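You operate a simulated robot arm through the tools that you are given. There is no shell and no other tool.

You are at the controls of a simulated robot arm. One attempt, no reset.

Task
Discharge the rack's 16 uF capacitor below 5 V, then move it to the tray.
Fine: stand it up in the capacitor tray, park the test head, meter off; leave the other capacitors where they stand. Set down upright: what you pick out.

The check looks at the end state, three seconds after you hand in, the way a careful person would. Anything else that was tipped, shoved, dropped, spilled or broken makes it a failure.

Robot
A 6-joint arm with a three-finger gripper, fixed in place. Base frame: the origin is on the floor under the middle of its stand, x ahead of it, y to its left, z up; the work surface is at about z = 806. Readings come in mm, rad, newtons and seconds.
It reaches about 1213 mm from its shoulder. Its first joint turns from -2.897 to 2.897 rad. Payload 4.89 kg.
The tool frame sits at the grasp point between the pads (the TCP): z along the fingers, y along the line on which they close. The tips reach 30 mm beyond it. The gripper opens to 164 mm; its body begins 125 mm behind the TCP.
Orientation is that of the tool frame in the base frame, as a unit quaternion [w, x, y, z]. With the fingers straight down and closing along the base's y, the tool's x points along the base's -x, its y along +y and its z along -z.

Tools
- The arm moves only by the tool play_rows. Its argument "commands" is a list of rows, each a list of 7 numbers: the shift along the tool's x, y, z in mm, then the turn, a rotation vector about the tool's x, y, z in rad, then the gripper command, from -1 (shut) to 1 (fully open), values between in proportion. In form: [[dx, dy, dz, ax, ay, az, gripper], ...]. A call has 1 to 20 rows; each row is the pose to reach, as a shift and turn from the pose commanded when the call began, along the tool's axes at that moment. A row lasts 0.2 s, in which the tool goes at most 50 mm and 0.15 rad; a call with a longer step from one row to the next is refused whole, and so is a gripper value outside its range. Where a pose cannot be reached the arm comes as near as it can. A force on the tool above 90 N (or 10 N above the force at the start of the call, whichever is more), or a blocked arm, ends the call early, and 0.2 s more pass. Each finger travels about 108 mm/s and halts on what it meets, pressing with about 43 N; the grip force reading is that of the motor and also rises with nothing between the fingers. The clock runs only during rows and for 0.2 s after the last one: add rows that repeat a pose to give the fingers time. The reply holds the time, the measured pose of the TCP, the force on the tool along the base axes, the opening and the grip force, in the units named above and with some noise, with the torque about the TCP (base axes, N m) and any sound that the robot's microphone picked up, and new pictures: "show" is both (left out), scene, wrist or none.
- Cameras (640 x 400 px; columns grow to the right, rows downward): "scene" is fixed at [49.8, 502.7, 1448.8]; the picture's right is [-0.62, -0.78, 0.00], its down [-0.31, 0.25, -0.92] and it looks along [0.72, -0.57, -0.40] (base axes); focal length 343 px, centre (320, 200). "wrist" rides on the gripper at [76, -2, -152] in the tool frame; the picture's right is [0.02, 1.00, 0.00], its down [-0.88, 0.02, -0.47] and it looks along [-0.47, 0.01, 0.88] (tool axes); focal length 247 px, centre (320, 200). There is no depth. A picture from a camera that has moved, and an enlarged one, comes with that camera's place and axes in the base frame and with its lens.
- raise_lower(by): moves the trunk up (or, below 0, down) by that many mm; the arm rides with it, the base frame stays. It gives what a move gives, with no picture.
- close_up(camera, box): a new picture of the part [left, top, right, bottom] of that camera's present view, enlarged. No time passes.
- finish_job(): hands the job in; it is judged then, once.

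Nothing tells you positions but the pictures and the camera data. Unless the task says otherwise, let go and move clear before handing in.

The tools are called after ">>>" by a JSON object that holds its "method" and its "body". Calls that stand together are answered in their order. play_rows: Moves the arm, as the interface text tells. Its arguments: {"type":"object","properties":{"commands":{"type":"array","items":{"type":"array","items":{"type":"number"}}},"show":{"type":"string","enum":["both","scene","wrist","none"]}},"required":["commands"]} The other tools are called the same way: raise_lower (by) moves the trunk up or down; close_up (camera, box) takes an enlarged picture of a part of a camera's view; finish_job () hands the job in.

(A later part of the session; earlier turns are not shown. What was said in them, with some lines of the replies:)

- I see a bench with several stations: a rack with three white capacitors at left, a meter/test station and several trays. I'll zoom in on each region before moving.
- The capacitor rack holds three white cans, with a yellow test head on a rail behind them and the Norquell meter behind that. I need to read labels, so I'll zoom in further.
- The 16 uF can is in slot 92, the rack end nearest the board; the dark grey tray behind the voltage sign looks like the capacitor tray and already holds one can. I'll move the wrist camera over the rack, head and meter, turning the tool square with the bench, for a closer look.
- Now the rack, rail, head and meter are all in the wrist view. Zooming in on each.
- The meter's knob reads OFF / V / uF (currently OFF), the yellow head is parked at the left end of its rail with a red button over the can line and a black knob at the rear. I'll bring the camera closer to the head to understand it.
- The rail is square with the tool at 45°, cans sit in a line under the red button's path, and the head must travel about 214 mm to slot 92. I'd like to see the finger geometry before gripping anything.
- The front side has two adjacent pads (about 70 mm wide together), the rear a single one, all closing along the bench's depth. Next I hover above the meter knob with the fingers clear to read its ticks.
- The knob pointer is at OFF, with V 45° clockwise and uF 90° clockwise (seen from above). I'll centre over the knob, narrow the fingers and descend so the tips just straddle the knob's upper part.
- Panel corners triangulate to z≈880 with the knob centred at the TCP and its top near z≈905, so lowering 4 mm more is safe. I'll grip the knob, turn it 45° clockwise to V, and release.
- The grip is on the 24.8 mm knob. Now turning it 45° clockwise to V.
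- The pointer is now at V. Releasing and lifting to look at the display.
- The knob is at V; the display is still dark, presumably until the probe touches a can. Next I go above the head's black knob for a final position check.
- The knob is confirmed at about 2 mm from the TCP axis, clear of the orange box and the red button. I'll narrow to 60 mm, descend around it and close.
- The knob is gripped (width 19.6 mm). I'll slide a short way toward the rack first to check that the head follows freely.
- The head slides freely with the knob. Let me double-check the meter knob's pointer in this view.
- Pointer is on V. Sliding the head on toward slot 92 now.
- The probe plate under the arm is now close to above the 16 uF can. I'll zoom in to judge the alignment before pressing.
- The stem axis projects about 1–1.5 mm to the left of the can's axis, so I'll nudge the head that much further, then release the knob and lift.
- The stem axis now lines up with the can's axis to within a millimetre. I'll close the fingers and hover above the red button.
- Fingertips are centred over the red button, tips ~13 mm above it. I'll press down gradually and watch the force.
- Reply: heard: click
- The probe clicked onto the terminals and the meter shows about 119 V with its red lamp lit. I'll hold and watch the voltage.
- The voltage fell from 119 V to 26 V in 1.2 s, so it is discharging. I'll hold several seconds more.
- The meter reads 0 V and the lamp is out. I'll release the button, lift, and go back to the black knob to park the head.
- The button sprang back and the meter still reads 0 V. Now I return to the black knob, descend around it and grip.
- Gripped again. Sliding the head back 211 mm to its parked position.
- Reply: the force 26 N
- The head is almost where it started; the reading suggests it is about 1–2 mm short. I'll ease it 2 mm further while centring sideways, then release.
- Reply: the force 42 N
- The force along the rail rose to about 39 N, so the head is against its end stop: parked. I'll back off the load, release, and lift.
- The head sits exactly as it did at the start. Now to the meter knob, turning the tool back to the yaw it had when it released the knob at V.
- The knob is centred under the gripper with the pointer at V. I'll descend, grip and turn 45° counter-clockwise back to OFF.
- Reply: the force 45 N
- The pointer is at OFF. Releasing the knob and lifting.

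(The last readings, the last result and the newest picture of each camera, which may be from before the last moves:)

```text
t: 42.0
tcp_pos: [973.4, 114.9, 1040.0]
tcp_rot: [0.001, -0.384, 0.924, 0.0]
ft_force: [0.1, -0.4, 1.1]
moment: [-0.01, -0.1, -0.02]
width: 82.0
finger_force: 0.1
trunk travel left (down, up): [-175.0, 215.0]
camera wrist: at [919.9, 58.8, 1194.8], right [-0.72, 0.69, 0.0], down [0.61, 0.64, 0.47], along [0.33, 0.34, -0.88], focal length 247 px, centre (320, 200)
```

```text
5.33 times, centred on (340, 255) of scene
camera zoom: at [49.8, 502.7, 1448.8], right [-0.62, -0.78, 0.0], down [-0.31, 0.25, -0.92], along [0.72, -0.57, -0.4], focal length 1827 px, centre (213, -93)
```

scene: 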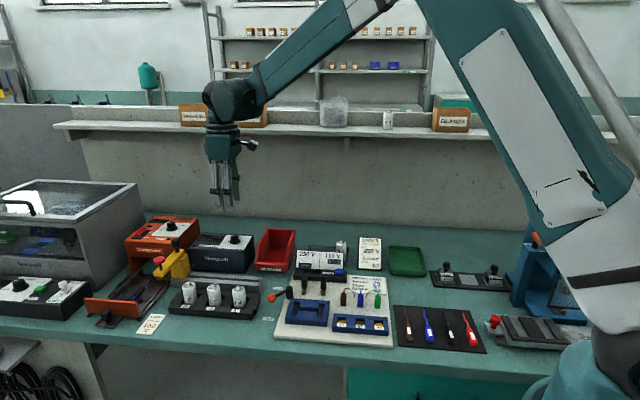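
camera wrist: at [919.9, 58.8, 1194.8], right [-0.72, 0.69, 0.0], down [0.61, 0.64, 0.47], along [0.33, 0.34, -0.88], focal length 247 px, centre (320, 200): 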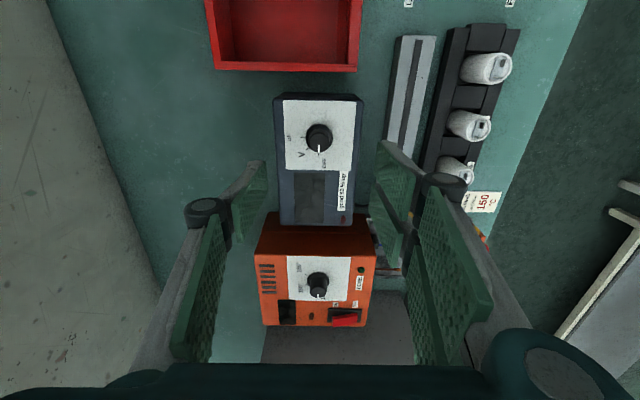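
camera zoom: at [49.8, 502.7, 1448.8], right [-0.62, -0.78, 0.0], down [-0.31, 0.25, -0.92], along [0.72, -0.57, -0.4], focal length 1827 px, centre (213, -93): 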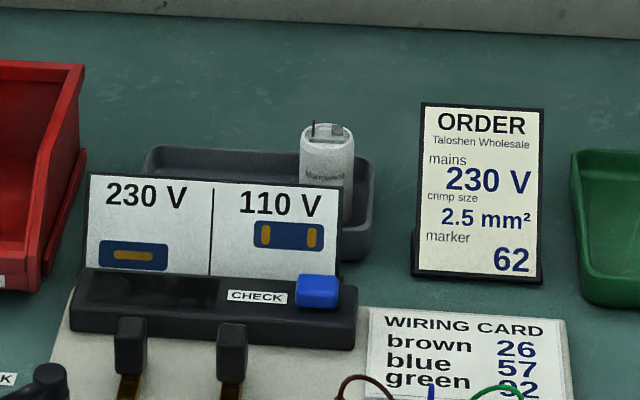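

The meter is off. Before picking the can, I'll look over the destination tray from above to plan a clear set-down spot.

>>> {"method": "play_rows", "body": {"commands": [[35, -5, -10, 0, 0, 0, 0], [75, -11, -20, 0, 0, 0, 0.2], [115, -17, -30, 0, 0, 0, 0.4], [155, -23, -40, 0, 0, 0, 0.6], [195, -29, -40, 0, 0, 0, 0.8], [235, -35, -40, 0, 0, 0, 1], [275, -41, -40, 0, 0, 0, 1], [315, -47, -40, 0, 0, 0, 1], [349.6, -52.9, -40, 0, 0, 0, 1], [349.6, -52.9, -40, 0, 0, 0, 1]], "show": "both"}}

>>> {"method": "close_up", "body": {"camera": "wrist", "box": [200, 60, 440, 260]}}

```text
t: 44.2
tcp_pos: [764.9, -172.3, 1082.3]
tcp_rot: [0.0, -0.382, 0.924, -0.001]
ft_force: [-0.3, -0.1, 0.1]
moment: [0.04, -0.01, 0.02]
width: 164.2
finger_force: 0.0
trunk travel left (down, up): [-175.0, 215.0]
camera wrist: at [711.7, -227.6, 1235.3], right [-0.72, 0.69, 0.0], down [0.61, 0.64, 0.47], along [0.33, 0.34, -0.88], focal length 247 px, centre (320, 200)
```

scene: 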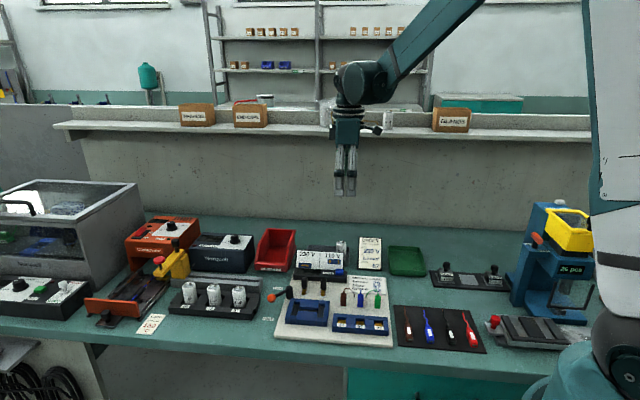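
wrist: 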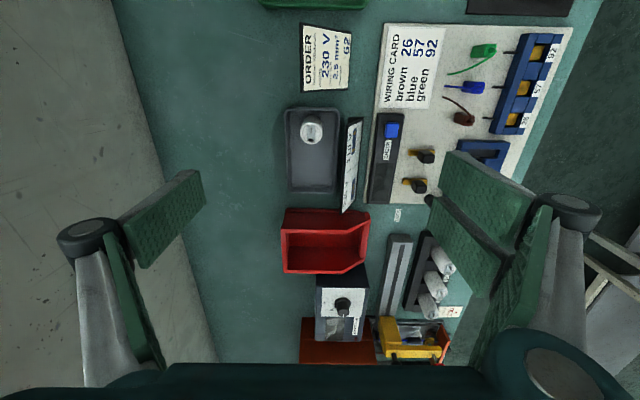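

```text
2.00 times, centred on (320, 160) of wrist
camera zoom: at [711.7, -227.6, 1235.3], right [-0.72, 0.69, 0.0], down [0.61, 0.64, 0.47], along [0.33, 0.34, -0.88], focal length 494 px, centre (320, 280)
```

zoom: 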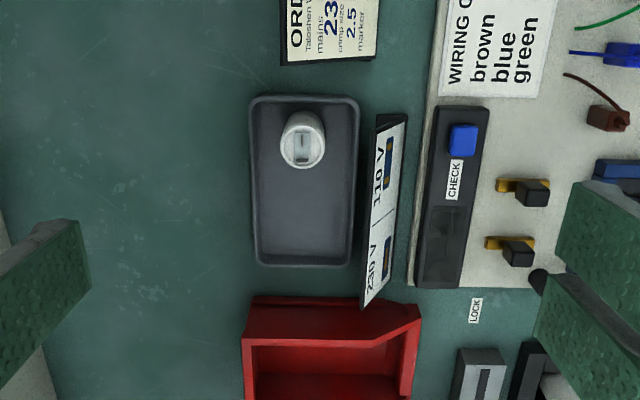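

The dark tray spans roughly 148 × 90 mm with one can near its far-right end, leaving a clear spot around the middle-left, just behind the sign. Now I go above the 16 uF can to check the pick position.

>>> {"method": "play_rows", "body": {"commands": [[-27, 26, 0, 0, 0, 0, 0.8], [-54, 52, 0, 0, 0, 0, 0.6], [-81, 79, 0, 0, 0, 0, 0.4], [-108, 105, 0, 0, 0, 0, 0.2], [-134, 131, 0, 0, 0, 0, 0], [-161, 157, 0, 0, 0, 0, -0.2], [-188, 183, 0, 0, 0, 0, -0.3], [-215, 209, 20, 0, 0, 0, -0.35], [-242, 236, 50, 0, 0, 0, -0.35], [-268.5, 261.7, 82, 0, 0, 0, -0.35], [-268.5, 261.7, 82, 0, 0, 0, -0.35]], "show": "both"}}

>>> {"method": "close_up", "body": {"camera": "wrist", "box": [240, 60, 400, 220]}}

>>> {"method": "close_up", "body": {"camera": "scene", "box": [165, 225, 285, 325]}}

```text
t: 46.6
tcp_pos: [767.9, 204.7, 997.4]
tcp_rot: [0.0, -0.383, 0.924, 0.001]
ft_force: [0.2, 0.0, 0.0]
moment: [-0.03, 0.07, 0.02]
width: 53.2
finger_force: 0.0
trunk travel left (down, up): [-175.0, 215.0]
camera wrist: at [715.4, 148.5, 1150.8], right [-0.72, 0.69, 0.0], down [0.61, 0.64, 0.47], along [0.33, 0.34, -0.88], focal length 247 px, centre (320, 200)
```

scene: 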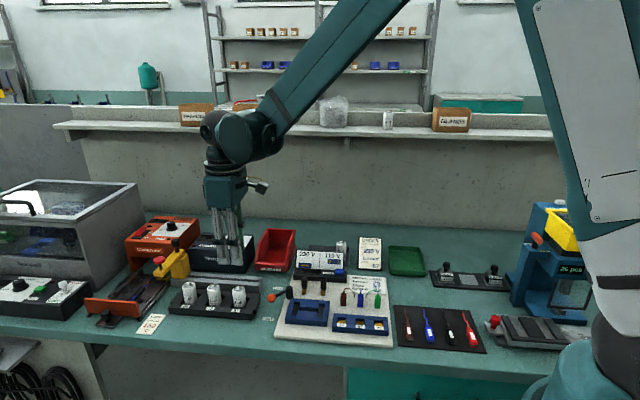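
wrist: 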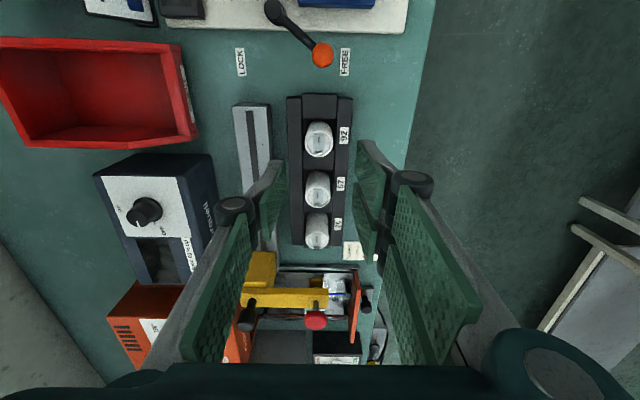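

```text
2.50 times, centred on (320, 140) of wrist
camera zoom: at [715.4, 148.5, 1150.8], right [-0.72, 0.69, 0.0], down [0.61, 0.64, 0.47], along [0.33, 0.34, -0.88], focal length 617 px, centre (320, 350)
```

zoom: 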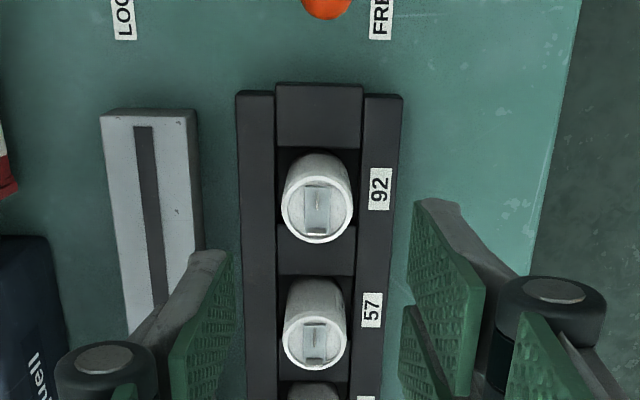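

```text
4.00 times, centred on (225, 275) of scene
camera zoom: at [49.8, 502.7, 1448.8], right [-0.62, -0.78, 0.0], down [-0.31, 0.25, -0.92], along [0.72, -0.57, -0.4], focal length 1370 px, centre (700, -100)
```

zoom: 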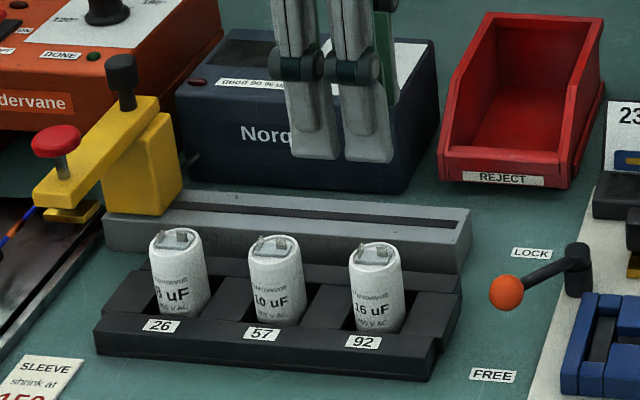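

The can is within 3 mm of the TCP axis, ~33 mm diameter, and the rack walls are well below its top. I'll descend so the tips stop about 14 mm above the rack walls, then close on the can.

>>> {"method": "play_rows", "body": {"commands": [[0.5, -2.6, 30, 0, 0, 0, -0.35], [0.5, -2.6, 65, 0, 0, 0, -0.35], [0.5, -2.6, 95, 0, 0, 0, -0.35], [0.5, -2.6, 113, 0, 0, 0, -0.35], [0.5, -2.6, 123, 0, 0, 0, -0.35], [0.5, -2.6, 125, 0, 0, 0, -0.35]], "show": "both"}}

>>> {"method": "close_up", "body": {"camera": "scene", "box": [165, 225, 285, 325]}}

>>> {"method": "close_up", "body": {"camera": "wrist", "box": [220, 80, 420, 260]}}

```text
t: 48.0
tcp_pos: [770.6, 201.8, 872.9]
tcp_rot: [0.0, -0.383, 0.924, 0.0]
ft_force: [-0.1, -0.3, -0.8]
moment: [0.0, 0.01, 0.02]
width: 53.0
finger_force: 0.0
trunk travel left (down, up): [-175.0, 215.0]
camera wrist: at [717.6, 146.2, 1027.1], right [-0.72, 0.69, 0.0], down [0.61, 0.64, 0.47], along [0.33, 0.34, -0.88], focal length 247 px, centre (320, 200)
```

scene: 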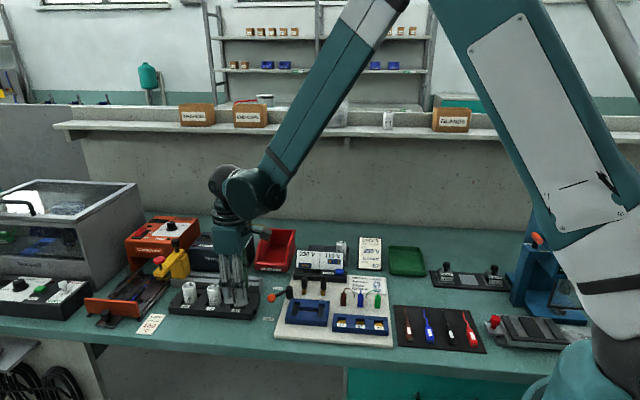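
wrist: 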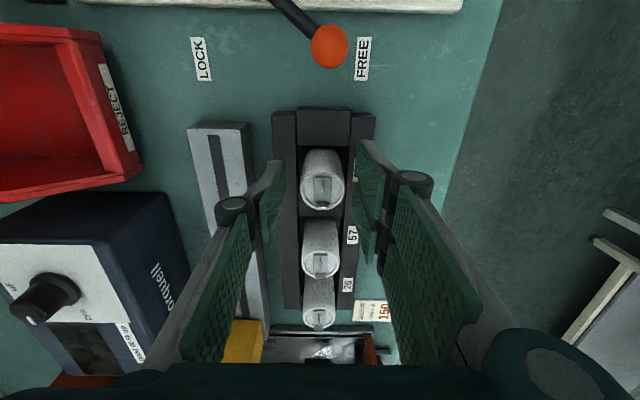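

```text
4.00 times, centred on (225, 275) of scene
camera zoom: at [49.8, 502.7, 1448.8], right [-0.62, -0.78, 0.0], down [-0.31, 0.25, -0.92], along [0.72, -0.57, -0.4], focal length 1370 px, centre (700, -100)
```

zoom: 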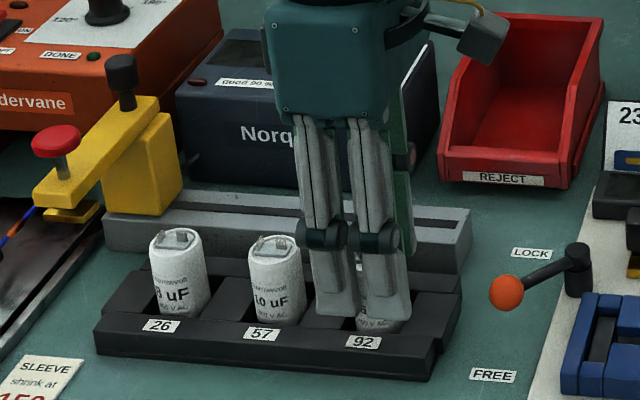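

```text
2.22 times, centred on (320, 170) of wrist
camera zoom: at [717.6, 146.2, 1027.1], right [-0.72, 0.69, 0.0], down [0.61, 0.64, 0.47], along [0.33, 0.34, -0.88], focal length 549 px, centre (320, 267)
```

zoom: 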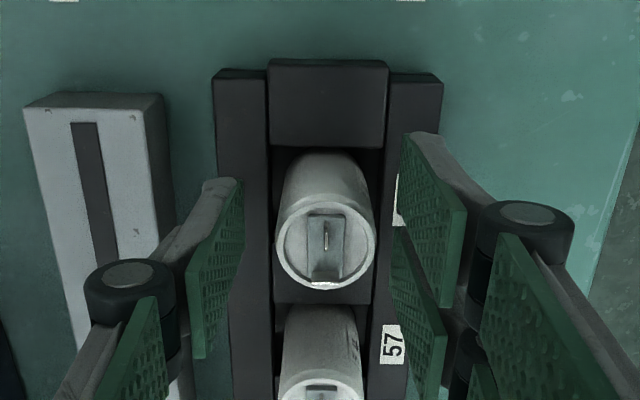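

The pads straddle the can with neighbours clear. Closing the grip after a 1.5 mm sideways correction.

>>> {"method": "play_rows", "body": {"commands": [[0, 1.5, 0, 0, 0, 0, -0.35], [0, 1.5, 0, 0, 0, 0, -0.6], [0, 1.5, 0, 0, 0, 0, -1], [0, 1.5, 0, 0, 0, 0, -1], [0, 1.5, 0, 0, 0, 0, -1]], "show": "both"}}

>>> {"method": "close_up", "body": {"camera": "wrist", "box": [220, 80, 420, 260]}}

>>> {"method": "close_up", "body": {"camera": "scene", "box": [165, 225, 285, 325]}}

```text
t: 49.2
tcp_pos: [768.8, 202.6, 874.4]
tcp_rot: [0.0, -0.383, 0.924, 0.0]
ft_force: [-1.0, 0.5, 0.1]
moment: [0.0, -0.04, -0.03]
width: 32.1
finger_force: 43.0
trunk travel left (down, up): [-175.0, 215.0]
camera wrist: at [716.6, 146.9, 1027.7], right [-0.72, 0.69, 0.0], down [0.61, 0.64, 0.47], along [0.33, 0.34, -0.88], focal length 247 px, centre (320, 200)
```

scene: 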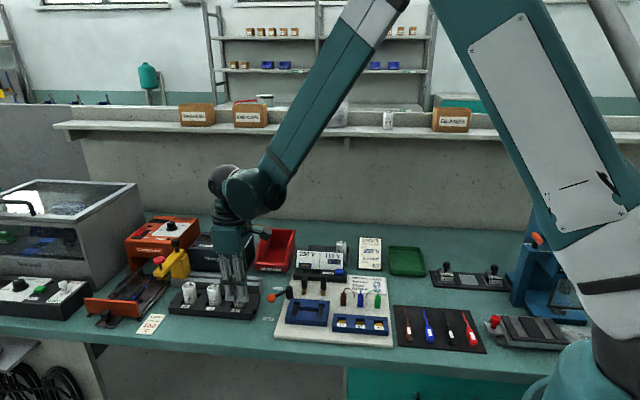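
wrist: 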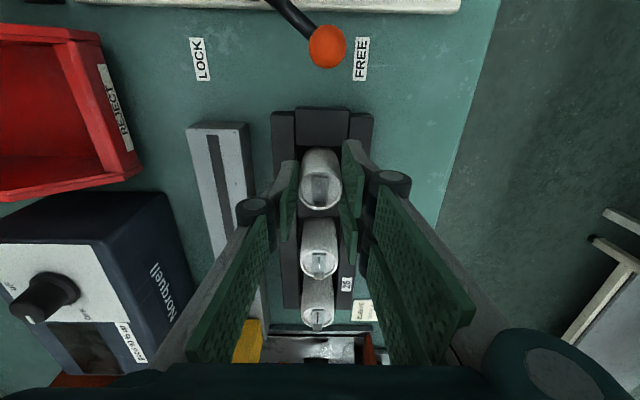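

```text
2.22 times, centred on (320, 170) of wrist
camera zoom: at [716.6, 146.9, 1027.7], right [-0.72, 0.69, 0.0], down [0.61, 0.64, 0.47], along [0.33, 0.34, -0.88], focal length 549 px, centre (320, 267)
```

zoom: 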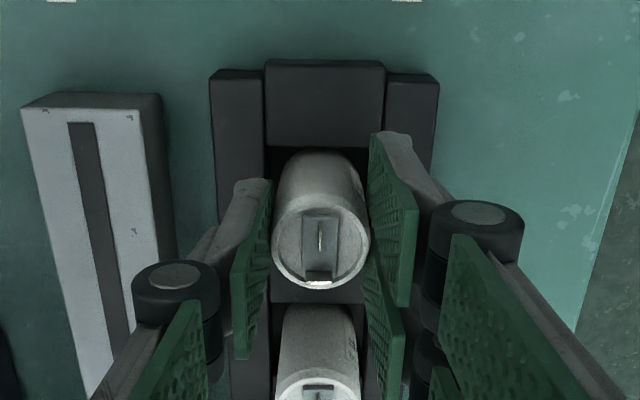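

```text
4.00 times, centred on (225, 275) of scene
camera zoom: at [49.8, 502.7, 1448.8], right [-0.62, -0.78, 0.0], down [-0.31, 0.25, -0.92], along [0.72, -0.57, -0.4], focal length 1370 px, centre (700, -100)
```

zoom: 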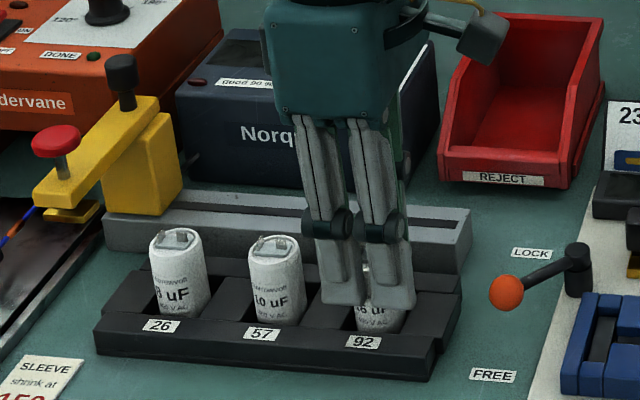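

The can is held (32 mm). Lifting straight up out of the rack.

>>> {"method": "play_rows", "body": {"commands": [[0, 0, -10, 0, 0, 0, -1], [0, 0, -25, 0, 0, 0, -1], [0, 0, -45, 0, 0, 0, -1], [0, 0, -70, 0, 0, 0, -1], [0, 0, -100, 0, 0, 0, -1], [0, 0, -130, 0, 0, 0, -1], [0, 0, -150, 0, 0, 0, -1], [0, 0, -150, 0, 0, 0, -1]], "show": "both"}}

>>> {"method": "close_up", "body": {"camera": "scene", "box": [165, 185, 305, 325]}}

>>> {"method": "close_up", "body": {"camera": "wrist", "box": [220, 80, 420, 260]}}

```text
t: 51.0
tcp_pos: [769.8, 202.2, 1024.8]
tcp_rot: [0.0, -0.382, 0.924, 0.001]
ft_force: [0.2, -1.2, -0.1]
moment: [0.01, -0.09, 0.02]
width: 32.1
finger_force: 43.2
trunk travel left (down, up): [-175.0, 215.0]
camera wrist: at [716.3, 146.4, 1178.2], right [-0.72, 0.69, 0.0], down [0.61, 0.64, 0.47], along [0.33, 0.34, -0.88], focal length 247 px, centre (320, 200)
```

scene: 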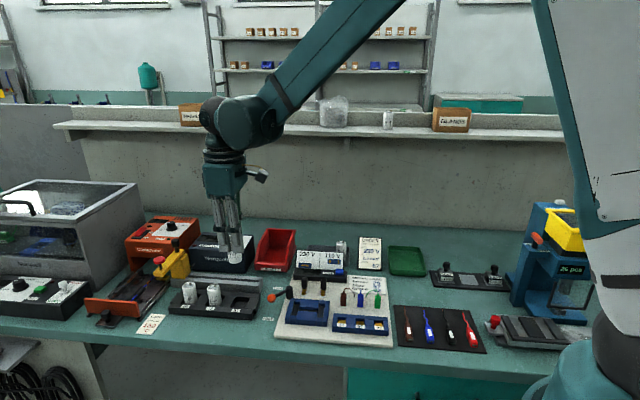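
wrist: 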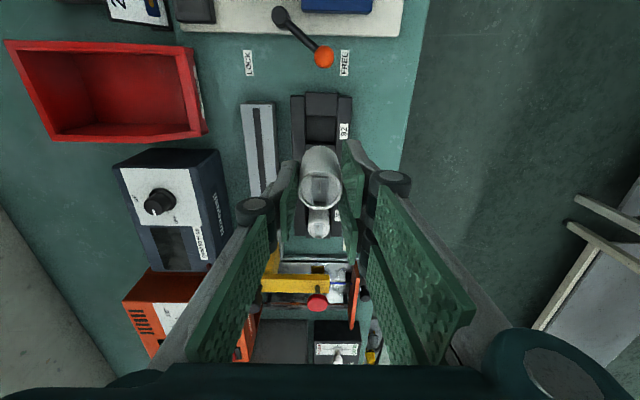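

```text
2.86 times, centred on (235, 255) of scene
camera zoom: at [49.8, 502.7, 1448.8], right [-0.62, -0.78, 0.0], down [-0.31, 0.25, -0.92], along [0.72, -0.57, -0.4], focal length 979 px, centre (563, 43)
```

zoom: 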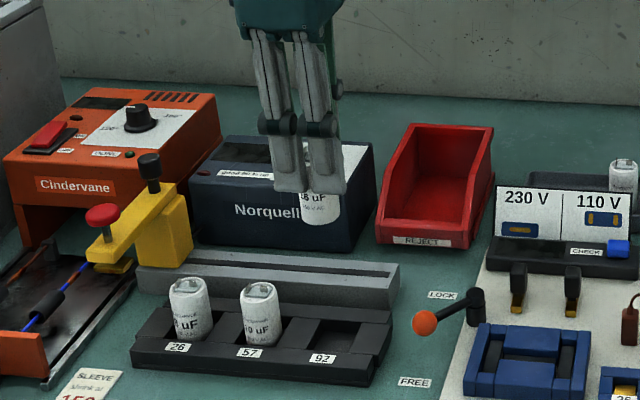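

```text
2.22 times, centred on (320, 170) of wrist
camera zoom: at [716.3, 146.4, 1178.2], right [-0.72, 0.69, 0.0], down [0.61, 0.64, 0.47], along [0.33, 0.34, -0.88], focal length 549 px, centre (320, 267)
```

zoom: 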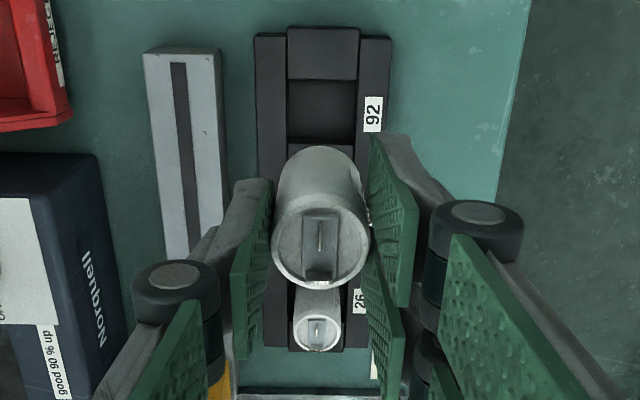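

The 16 uF can is free and the other two are undisturbed. Now carrying it over the dark tray at safe height.

>>> {"method": "play_rows", "body": {"commands": [[8, -12, 0, 0, 0, 0, -1], [24, -36, 0, 0, 0, 0, -1], [43, -64, 0, 0, 0, 0, -1], [62, -93, 0, 0, 0, 0, -1], [81, -121, 0, 0, 0, 0, -1], [100, -150, 0, 0, 0, 0, -1], [119, -178, 0, 0, 0, 0, -1], [138, -207, 0, 0, 0, 0, -1], [157, -235, 0, 0, 0, 0, -1], [173, -260, 0, 0, 0, 0, -1], [183, -274, 0, 0, 0, 0, -1], [187.3, -280.6, 0, 0, 0, 0, -1], [187.3, -280.6, 0, 0, 0, 0, -1]], "show": "both"}}

>>> {"method": "close_up", "body": {"camera": "wrist", "box": [220, 60, 420, 260]}}

>>> {"method": "close_up", "body": {"camera": "scene", "box": [270, 170, 410, 300]}}

```text
t: 53.8
tcp_pos: [836.0, -127.9, 1023.1]
tcp_rot: [0.0, -0.383, 0.924, 0.0]
ft_force: [-0.5, 0.2, -0.9]
moment: [0.01, 0.02, -0.01]
width: 32.0
finger_force: 43.0
trunk travel left (down, up): [-175.0, 215.0]
camera wrist: at [782.7, -184.5, 1176.9], right [-0.72, 0.69, 0.0], down [0.61, 0.64, 0.47], along [0.33, 0.34, -0.88], focal length 247 px, centre (320, 200)
```

scene: 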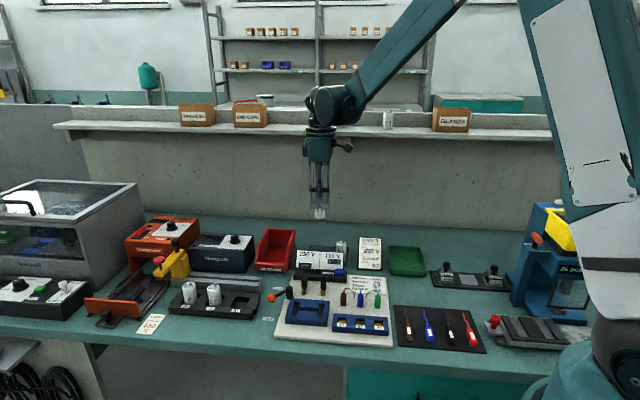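
wrist: 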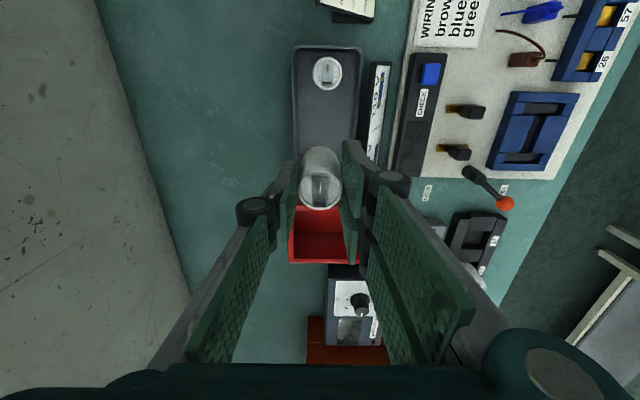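

```text
2.00 times, centred on (320, 160) of wrist
camera zoom: at [782.7, -184.5, 1176.9], right [-0.72, 0.69, 0.0], down [0.61, 0.64, 0.47], along [0.33, 0.34, -0.88], focal length 494 px, centre (320, 280)
```

zoom: 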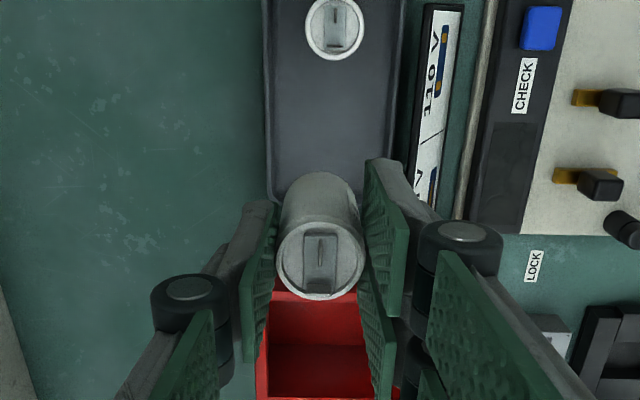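

```text
3.08 times, centred on (340, 235) of scene
camera zoom: at [49.8, 502.7, 1448.8], right [-0.62, -0.78, 0.0], down [-0.31, 0.25, -0.92], along [0.72, -0.57, -0.4], focal length 1054 px, centre (258, 92)
```

zoom: 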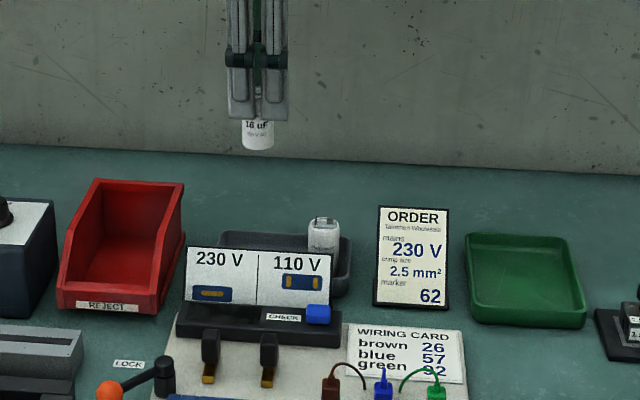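

The can is directly above the clear part of the tray, with safe clearance to the sign, the other can and the red bin. Lowering most of the way and checking.

>>> {"method": "play_rows", "body": {"commands": [[1, 0, 20, 0, 0, 0, -1], [2, 0, 45, 0, 0, 0, -1], [2, 0, 70, 0, 0, 0, -1], [2, 0, 92, 0, 0, 0, -1], [2, 0, 112, 0, 0, 0, -1], [2, 0, 126, 0, 0, 0, -1], [2, 0, 134, 0, 0, 0, -1], [2, 0, 138, 0, 0, 0, -1], [2, 0, 138, 0, 0, 0, -1]], "show": "both"}}

>>> {"method": "close_up", "body": {"camera": "wrist", "box": [220, 60, 420, 260]}}

>>> {"method": "close_up", "body": {"camera": "scene", "box": [270, 190, 390, 290]}}

```text
t: 55.8
tcp_pos: [834.5, -129.9, 885.3]
tcp_rot: [0.0, -0.382, 0.924, -0.001]
ft_force: [-0.3, -0.2, 0.1]
moment: [0.04, 0.0, 0.0]
width: 32.0
finger_force: 42.7
trunk travel left (down, up): [-175.0, 215.0]
camera wrist: at [781.3, -185.4, 1039.5], right [-0.72, 0.69, 0.0], down [0.61, 0.64, 0.47], along [0.33, 0.34, -0.88], focal length 247 px, centre (320, 200)
```

scene: 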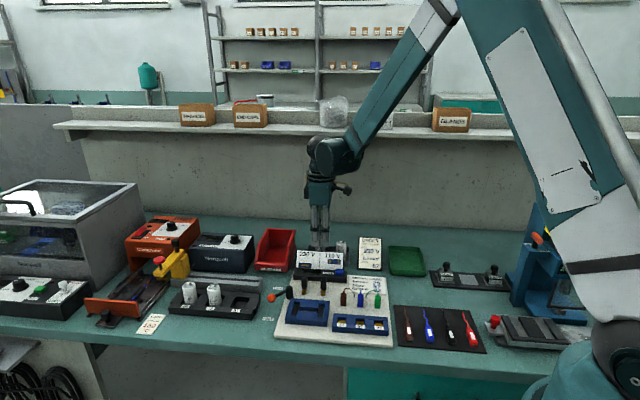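
wrist: 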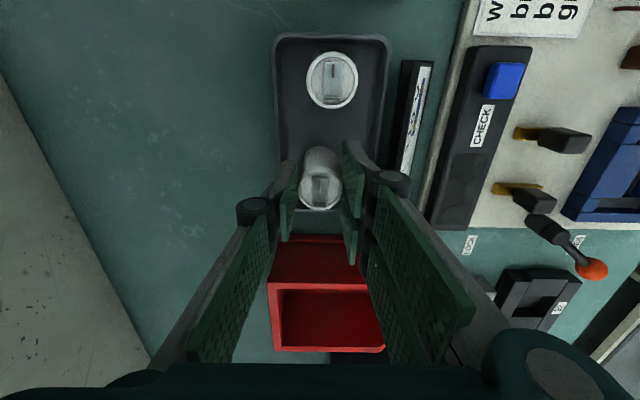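

```text
2.00 times, centred on (320, 160) of wrist
camera zoom: at [781.3, -185.4, 1039.5], right [-0.72, 0.69, 0.0], down [0.61, 0.64, 0.47], along [0.33, 0.34, -0.88], focal length 494 px, centre (320, 280)
```

zoom: 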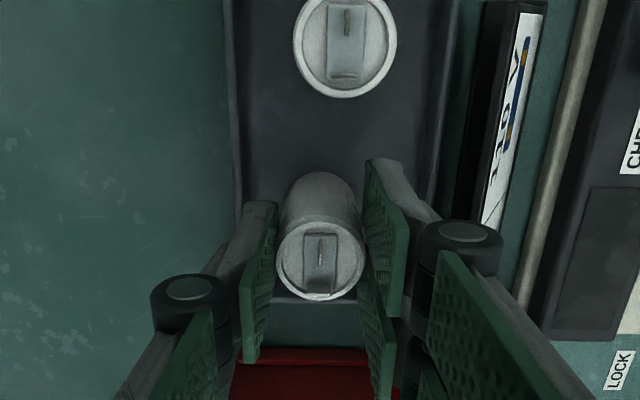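

```text
4.00 times, centred on (330, 240) of scene
camera zoom: at [49.8, 502.7, 1448.8], right [-0.62, -0.78, 0.0], down [-0.31, 0.25, -0.92], along [0.72, -0.57, -0.4], focal length 1370 px, centre (280, 40)
```

zoom: 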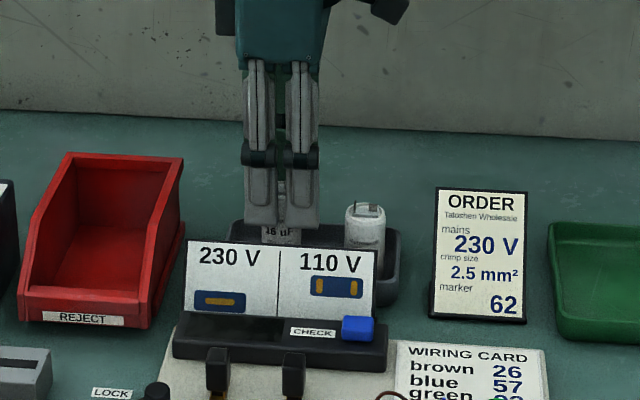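

The can is centred in the free part of the tray, about 12 mm above its floor by my estimate. Lowering in small steps while watching force.

>>> {"method": "play_rows", "body": {"commands": [[0, 0, 3, 0, 0, 0, -1], [0, 0, 6, 0, 0, 0, -1], [0, 0, 9, 0, 0, 0, -1], [0, 0, 9, 0, 0, 0, -1]], "show": "none"}}

```text
t: 56.8
tcp_pos: [834.1, -130.2, 876.4]
tcp_rot: [0.0, -0.382, 0.924, -0.001]
ft_force: [-0.9, -0.6, -0.4]
moment: [-0.03, 0.01, -0.01]
width: 32.0
finger_force: 43.0
trunk travel left (down, up): [-175.0, 215.0]
```

No contact yet at z≈876; continuing down in 1 mm steps.

>>> {"method": "play_rows", "body": {"commands": [[0, 0, 1, 0, 0, 0, -1], [0, 0, 2, 0, 0, 0, -1], [0, 0, 2, 0, 0, 0, -1]], "show": "none"}}

```text
t: 57.6
tcp_pos: [833.4, -130.1, 875.3]
tcp_rot: [0.001, -0.383, 0.924, 0.0]
ft_force: [0.3, 0.1, 0.1]
moment: [0.03, 0.0, -0.02]
width: 32.1
finger_force: 42.8
trunk travel left (down, up): [-175.0, 215.0]
```

>>> {"method": "play_rows", "body": {"commands": [[0, 0, 1, 0, 0, 0, -1], [0, 0, 2, 0, 0, 0, -1], [0, 0, 2, 0, 0, 0, -1]], "show": "none"}}

```text
t: 58.4
tcp_pos: [834.8, -129.7, 873.4]
tcp_rot: [0.0, -0.382, 0.924, 0.0]
ft_force: [0.1, 1.0, 8.6]
moment: [-0.02, -0.12, 0.03]
width: 31.9
finger_force: 43.3
trunk travel left (down, up): [-175.0, 215.0]
```

Vertical force rose to ~8.6 N: the can is standing on the tray floor. Checking pictures, then opening gently.

>>> {"method": "play_rows", "body": {"commands": [[0, 0, 0, 0, 0, 0, -0.6], [0, 0, 0, 0, 0, 0, -0.5], [0, 0, 0, 0, 0, 0, -0.4], [0, 0, 0, 0, 0, 0, -0.4]], "show": "both"}}

>>> {"method": "close_up", "body": {"camera": "wrist", "box": [220, 60, 420, 260]}}

>>> {"method": "close_up", "body": {"camera": "scene", "box": [270, 190, 390, 290]}}

```text
t: 59.4
tcp_pos: [834.5, -129.7, 873.2]
tcp_rot: [0.0, -0.382, 0.924, 0.0]
ft_force: [0.8, -0.7, -0.7]
moment: [0.03, 0.05, 0.03]
width: 49.1
finger_force: 0.0
trunk travel left (down, up): [-175.0, 215.0]
camera wrist: at [781.4, -185.1, 1026.1], right [-0.72, 0.69, 0.0], down [0.61, 0.64, 0.47], along [0.33, 0.34, -0.88], focal length 247 px, centre (320, 200)
```

scene: 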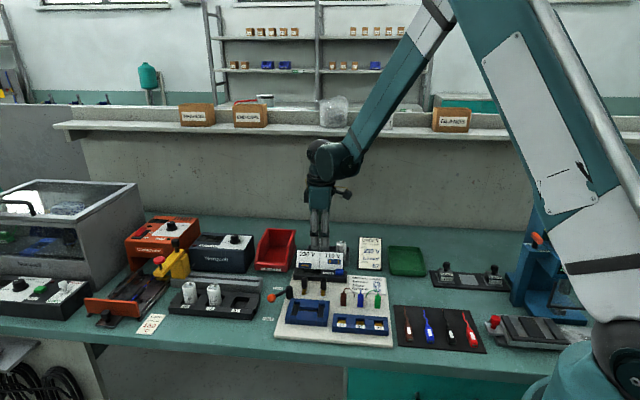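
wrist: 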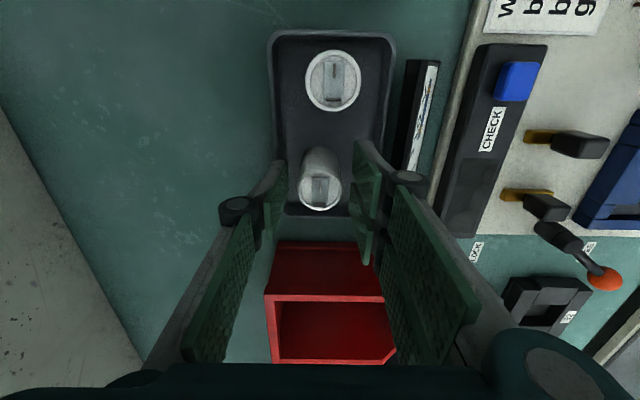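

```text
2.00 times, centred on (320, 160) of wrist
camera zoom: at [781.4, -185.1, 1026.1], right [-0.72, 0.69, 0.0], down [0.61, 0.64, 0.47], along [0.33, 0.34, -0.88], focal length 494 px, centre (320, 280)
```

zoom: 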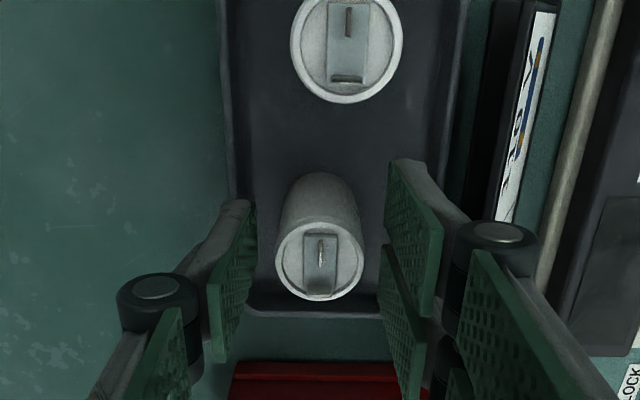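

```text
4.00 times, centred on (330, 240) of scene
camera zoom: at [49.8, 502.7, 1448.8], right [-0.62, -0.78, 0.0], down [-0.31, 0.25, -0.92], along [0.72, -0.57, -0.4], focal length 1370 px, centre (280, 40)
```

zoom: 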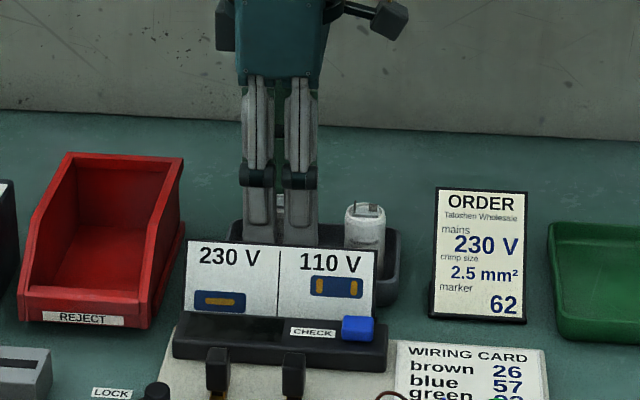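

The can stands on its own in the tray, fingers clear on both sides. Lifting straight up and away.

>>> {"method": "play_rows", "body": {"commands": [[0, 0, -15, 0, 0, 0, -0.4], [0, 0, -40, 0, 0, 0, -0.4], [0, 0, -80, 0, 0, 0, -0.4], [0, 0, -120, 0, 0, 0, -0.4], [0, 0, -160, 0, 0, 0, -0.2], [20, 0, -200, 0, 0, 0, 0], [60, 0, -230, 0, 0, 0, 0.3], [100, 0, -240, 0, 0, 0, 0.6], [100, 0, -240, 0, 0, 0, 0.6]], "show": "both"}}

>>> {"method": "close_up", "body": {"camera": "wrist", "box": [220, 60, 420, 260]}}

>>> {"method": "close_up", "body": {"camera": "scene", "box": [270, 210, 390, 290]}}

>>> {"method": "close_up", "body": {"camera": "scene", "box": [80, 200, 290, 340]}}

```text
t: 61.4
tcp_pos: [762.6, -202.4, 1114.3]
tcp_rot: [-0.001, -0.383, 0.924, 0.0]
ft_force: [-0.6, 0.6, 0.7]
moment: [-0.03, -0.13, 0.02]
width: 131.2
finger_force: 0.0
trunk travel left (down, up): [-175.0, 215.0]
camera wrist: at [709.2, -257.9, 1268.3], right [-0.72, 0.69, 0.0], down [0.61, 0.64, 0.47], along [0.33, 0.34, -0.88], focal length 247 px, centre (320, 200)
```

scene: 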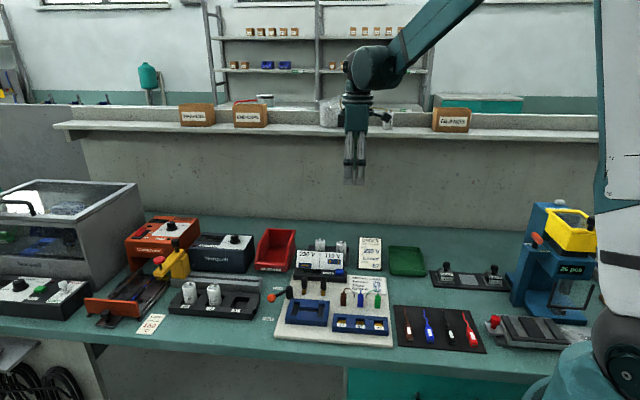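
wrist: 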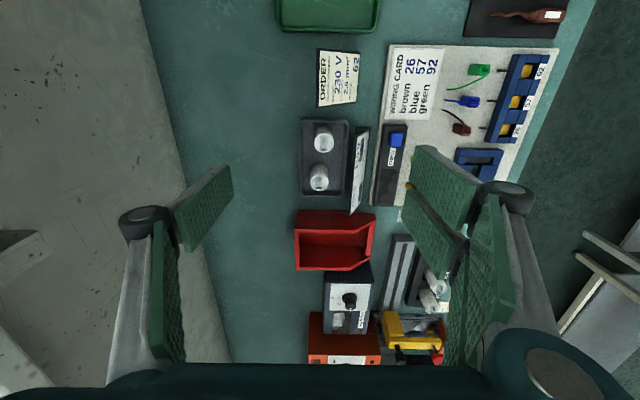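

```text
2.00 times, centred on (320, 160) of wrist
camera zoom: at [709.2, -257.9, 1268.3], right [-0.72, 0.69, 0.0], down [0.61, 0.64, 0.47], along [0.33, 0.34, -0.88], focal length 494 px, centre (320, 280)
```

zoom: 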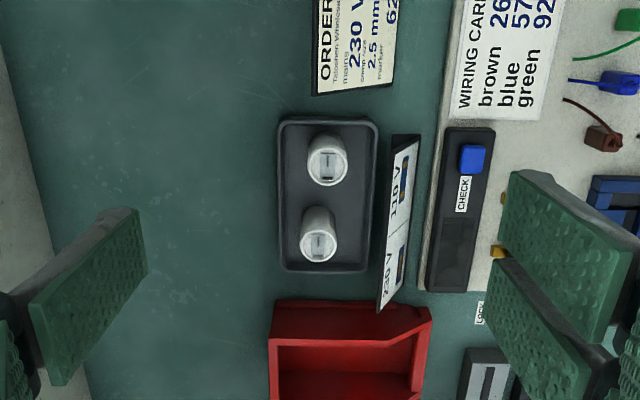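

```text
5.00 times, centred on (330, 250) of scene
camera zoom: at [49.8, 502.7, 1448.8], right [-0.62, -0.78, 0.0], down [-0.31, 0.25, -0.92], along [0.72, -0.57, -0.4], focal length 1713 px, centre (270, -50)
```

zoom: 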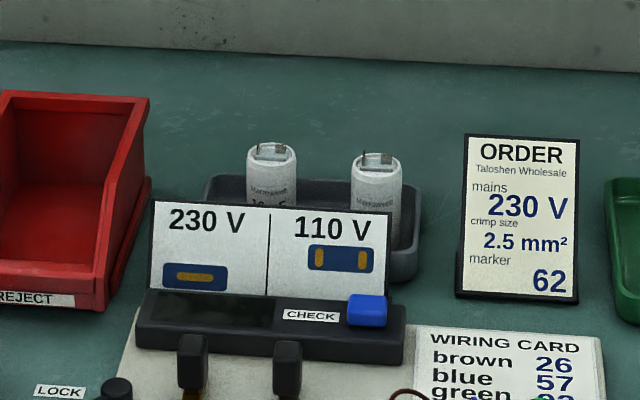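

```text
2.86 times, centred on (185, 270) of scene
camera zoom: at [49.8, 502.7, 1448.8], right [-0.62, -0.78, 0.0], down [-0.31, 0.25, -0.92], along [0.72, -0.57, -0.4], focal length 979 px, centre (706, 0)
```

zoom: 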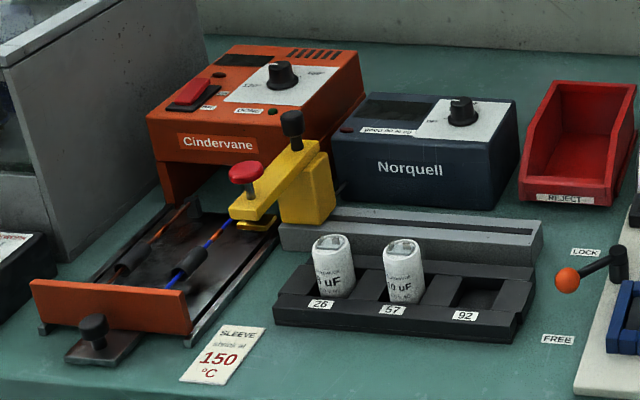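

Everything checks out. The 16 uF can stands upright in the tray beside the other one and was discharged to 0 V. The head is parked, the meter points to OFF with its display dark, and the other cans haven't moved. The arm is clear, so I'm handing in.

>>> {"method": "finish_job", "body": {}}

```text
The job is handed in.
```

The 16 uF capacitor is discharged and standing upright in the capacitor tray, and the job is handed in. I don't have the check's verdict.

- **Discharge:** with the test head on it, the meter fell from 119 V to 0 V before I moved the capacitor.
- **Move:** I took the tray to be the unlabelled dark grey one behind the 230 V / 110 V sign, because it already held a capacitor. The 16 uF one now stands beside it.
- **Test head and meter:** the head is back at its end stop, where it started. The meter knob points to OFF and the display is dark.
- **Everything else:** the last pictures show the two capacitors left in the rack and the one already in the tray standing where they were. I saw nothing tipped or shoved, and the arm is clear of the bench.
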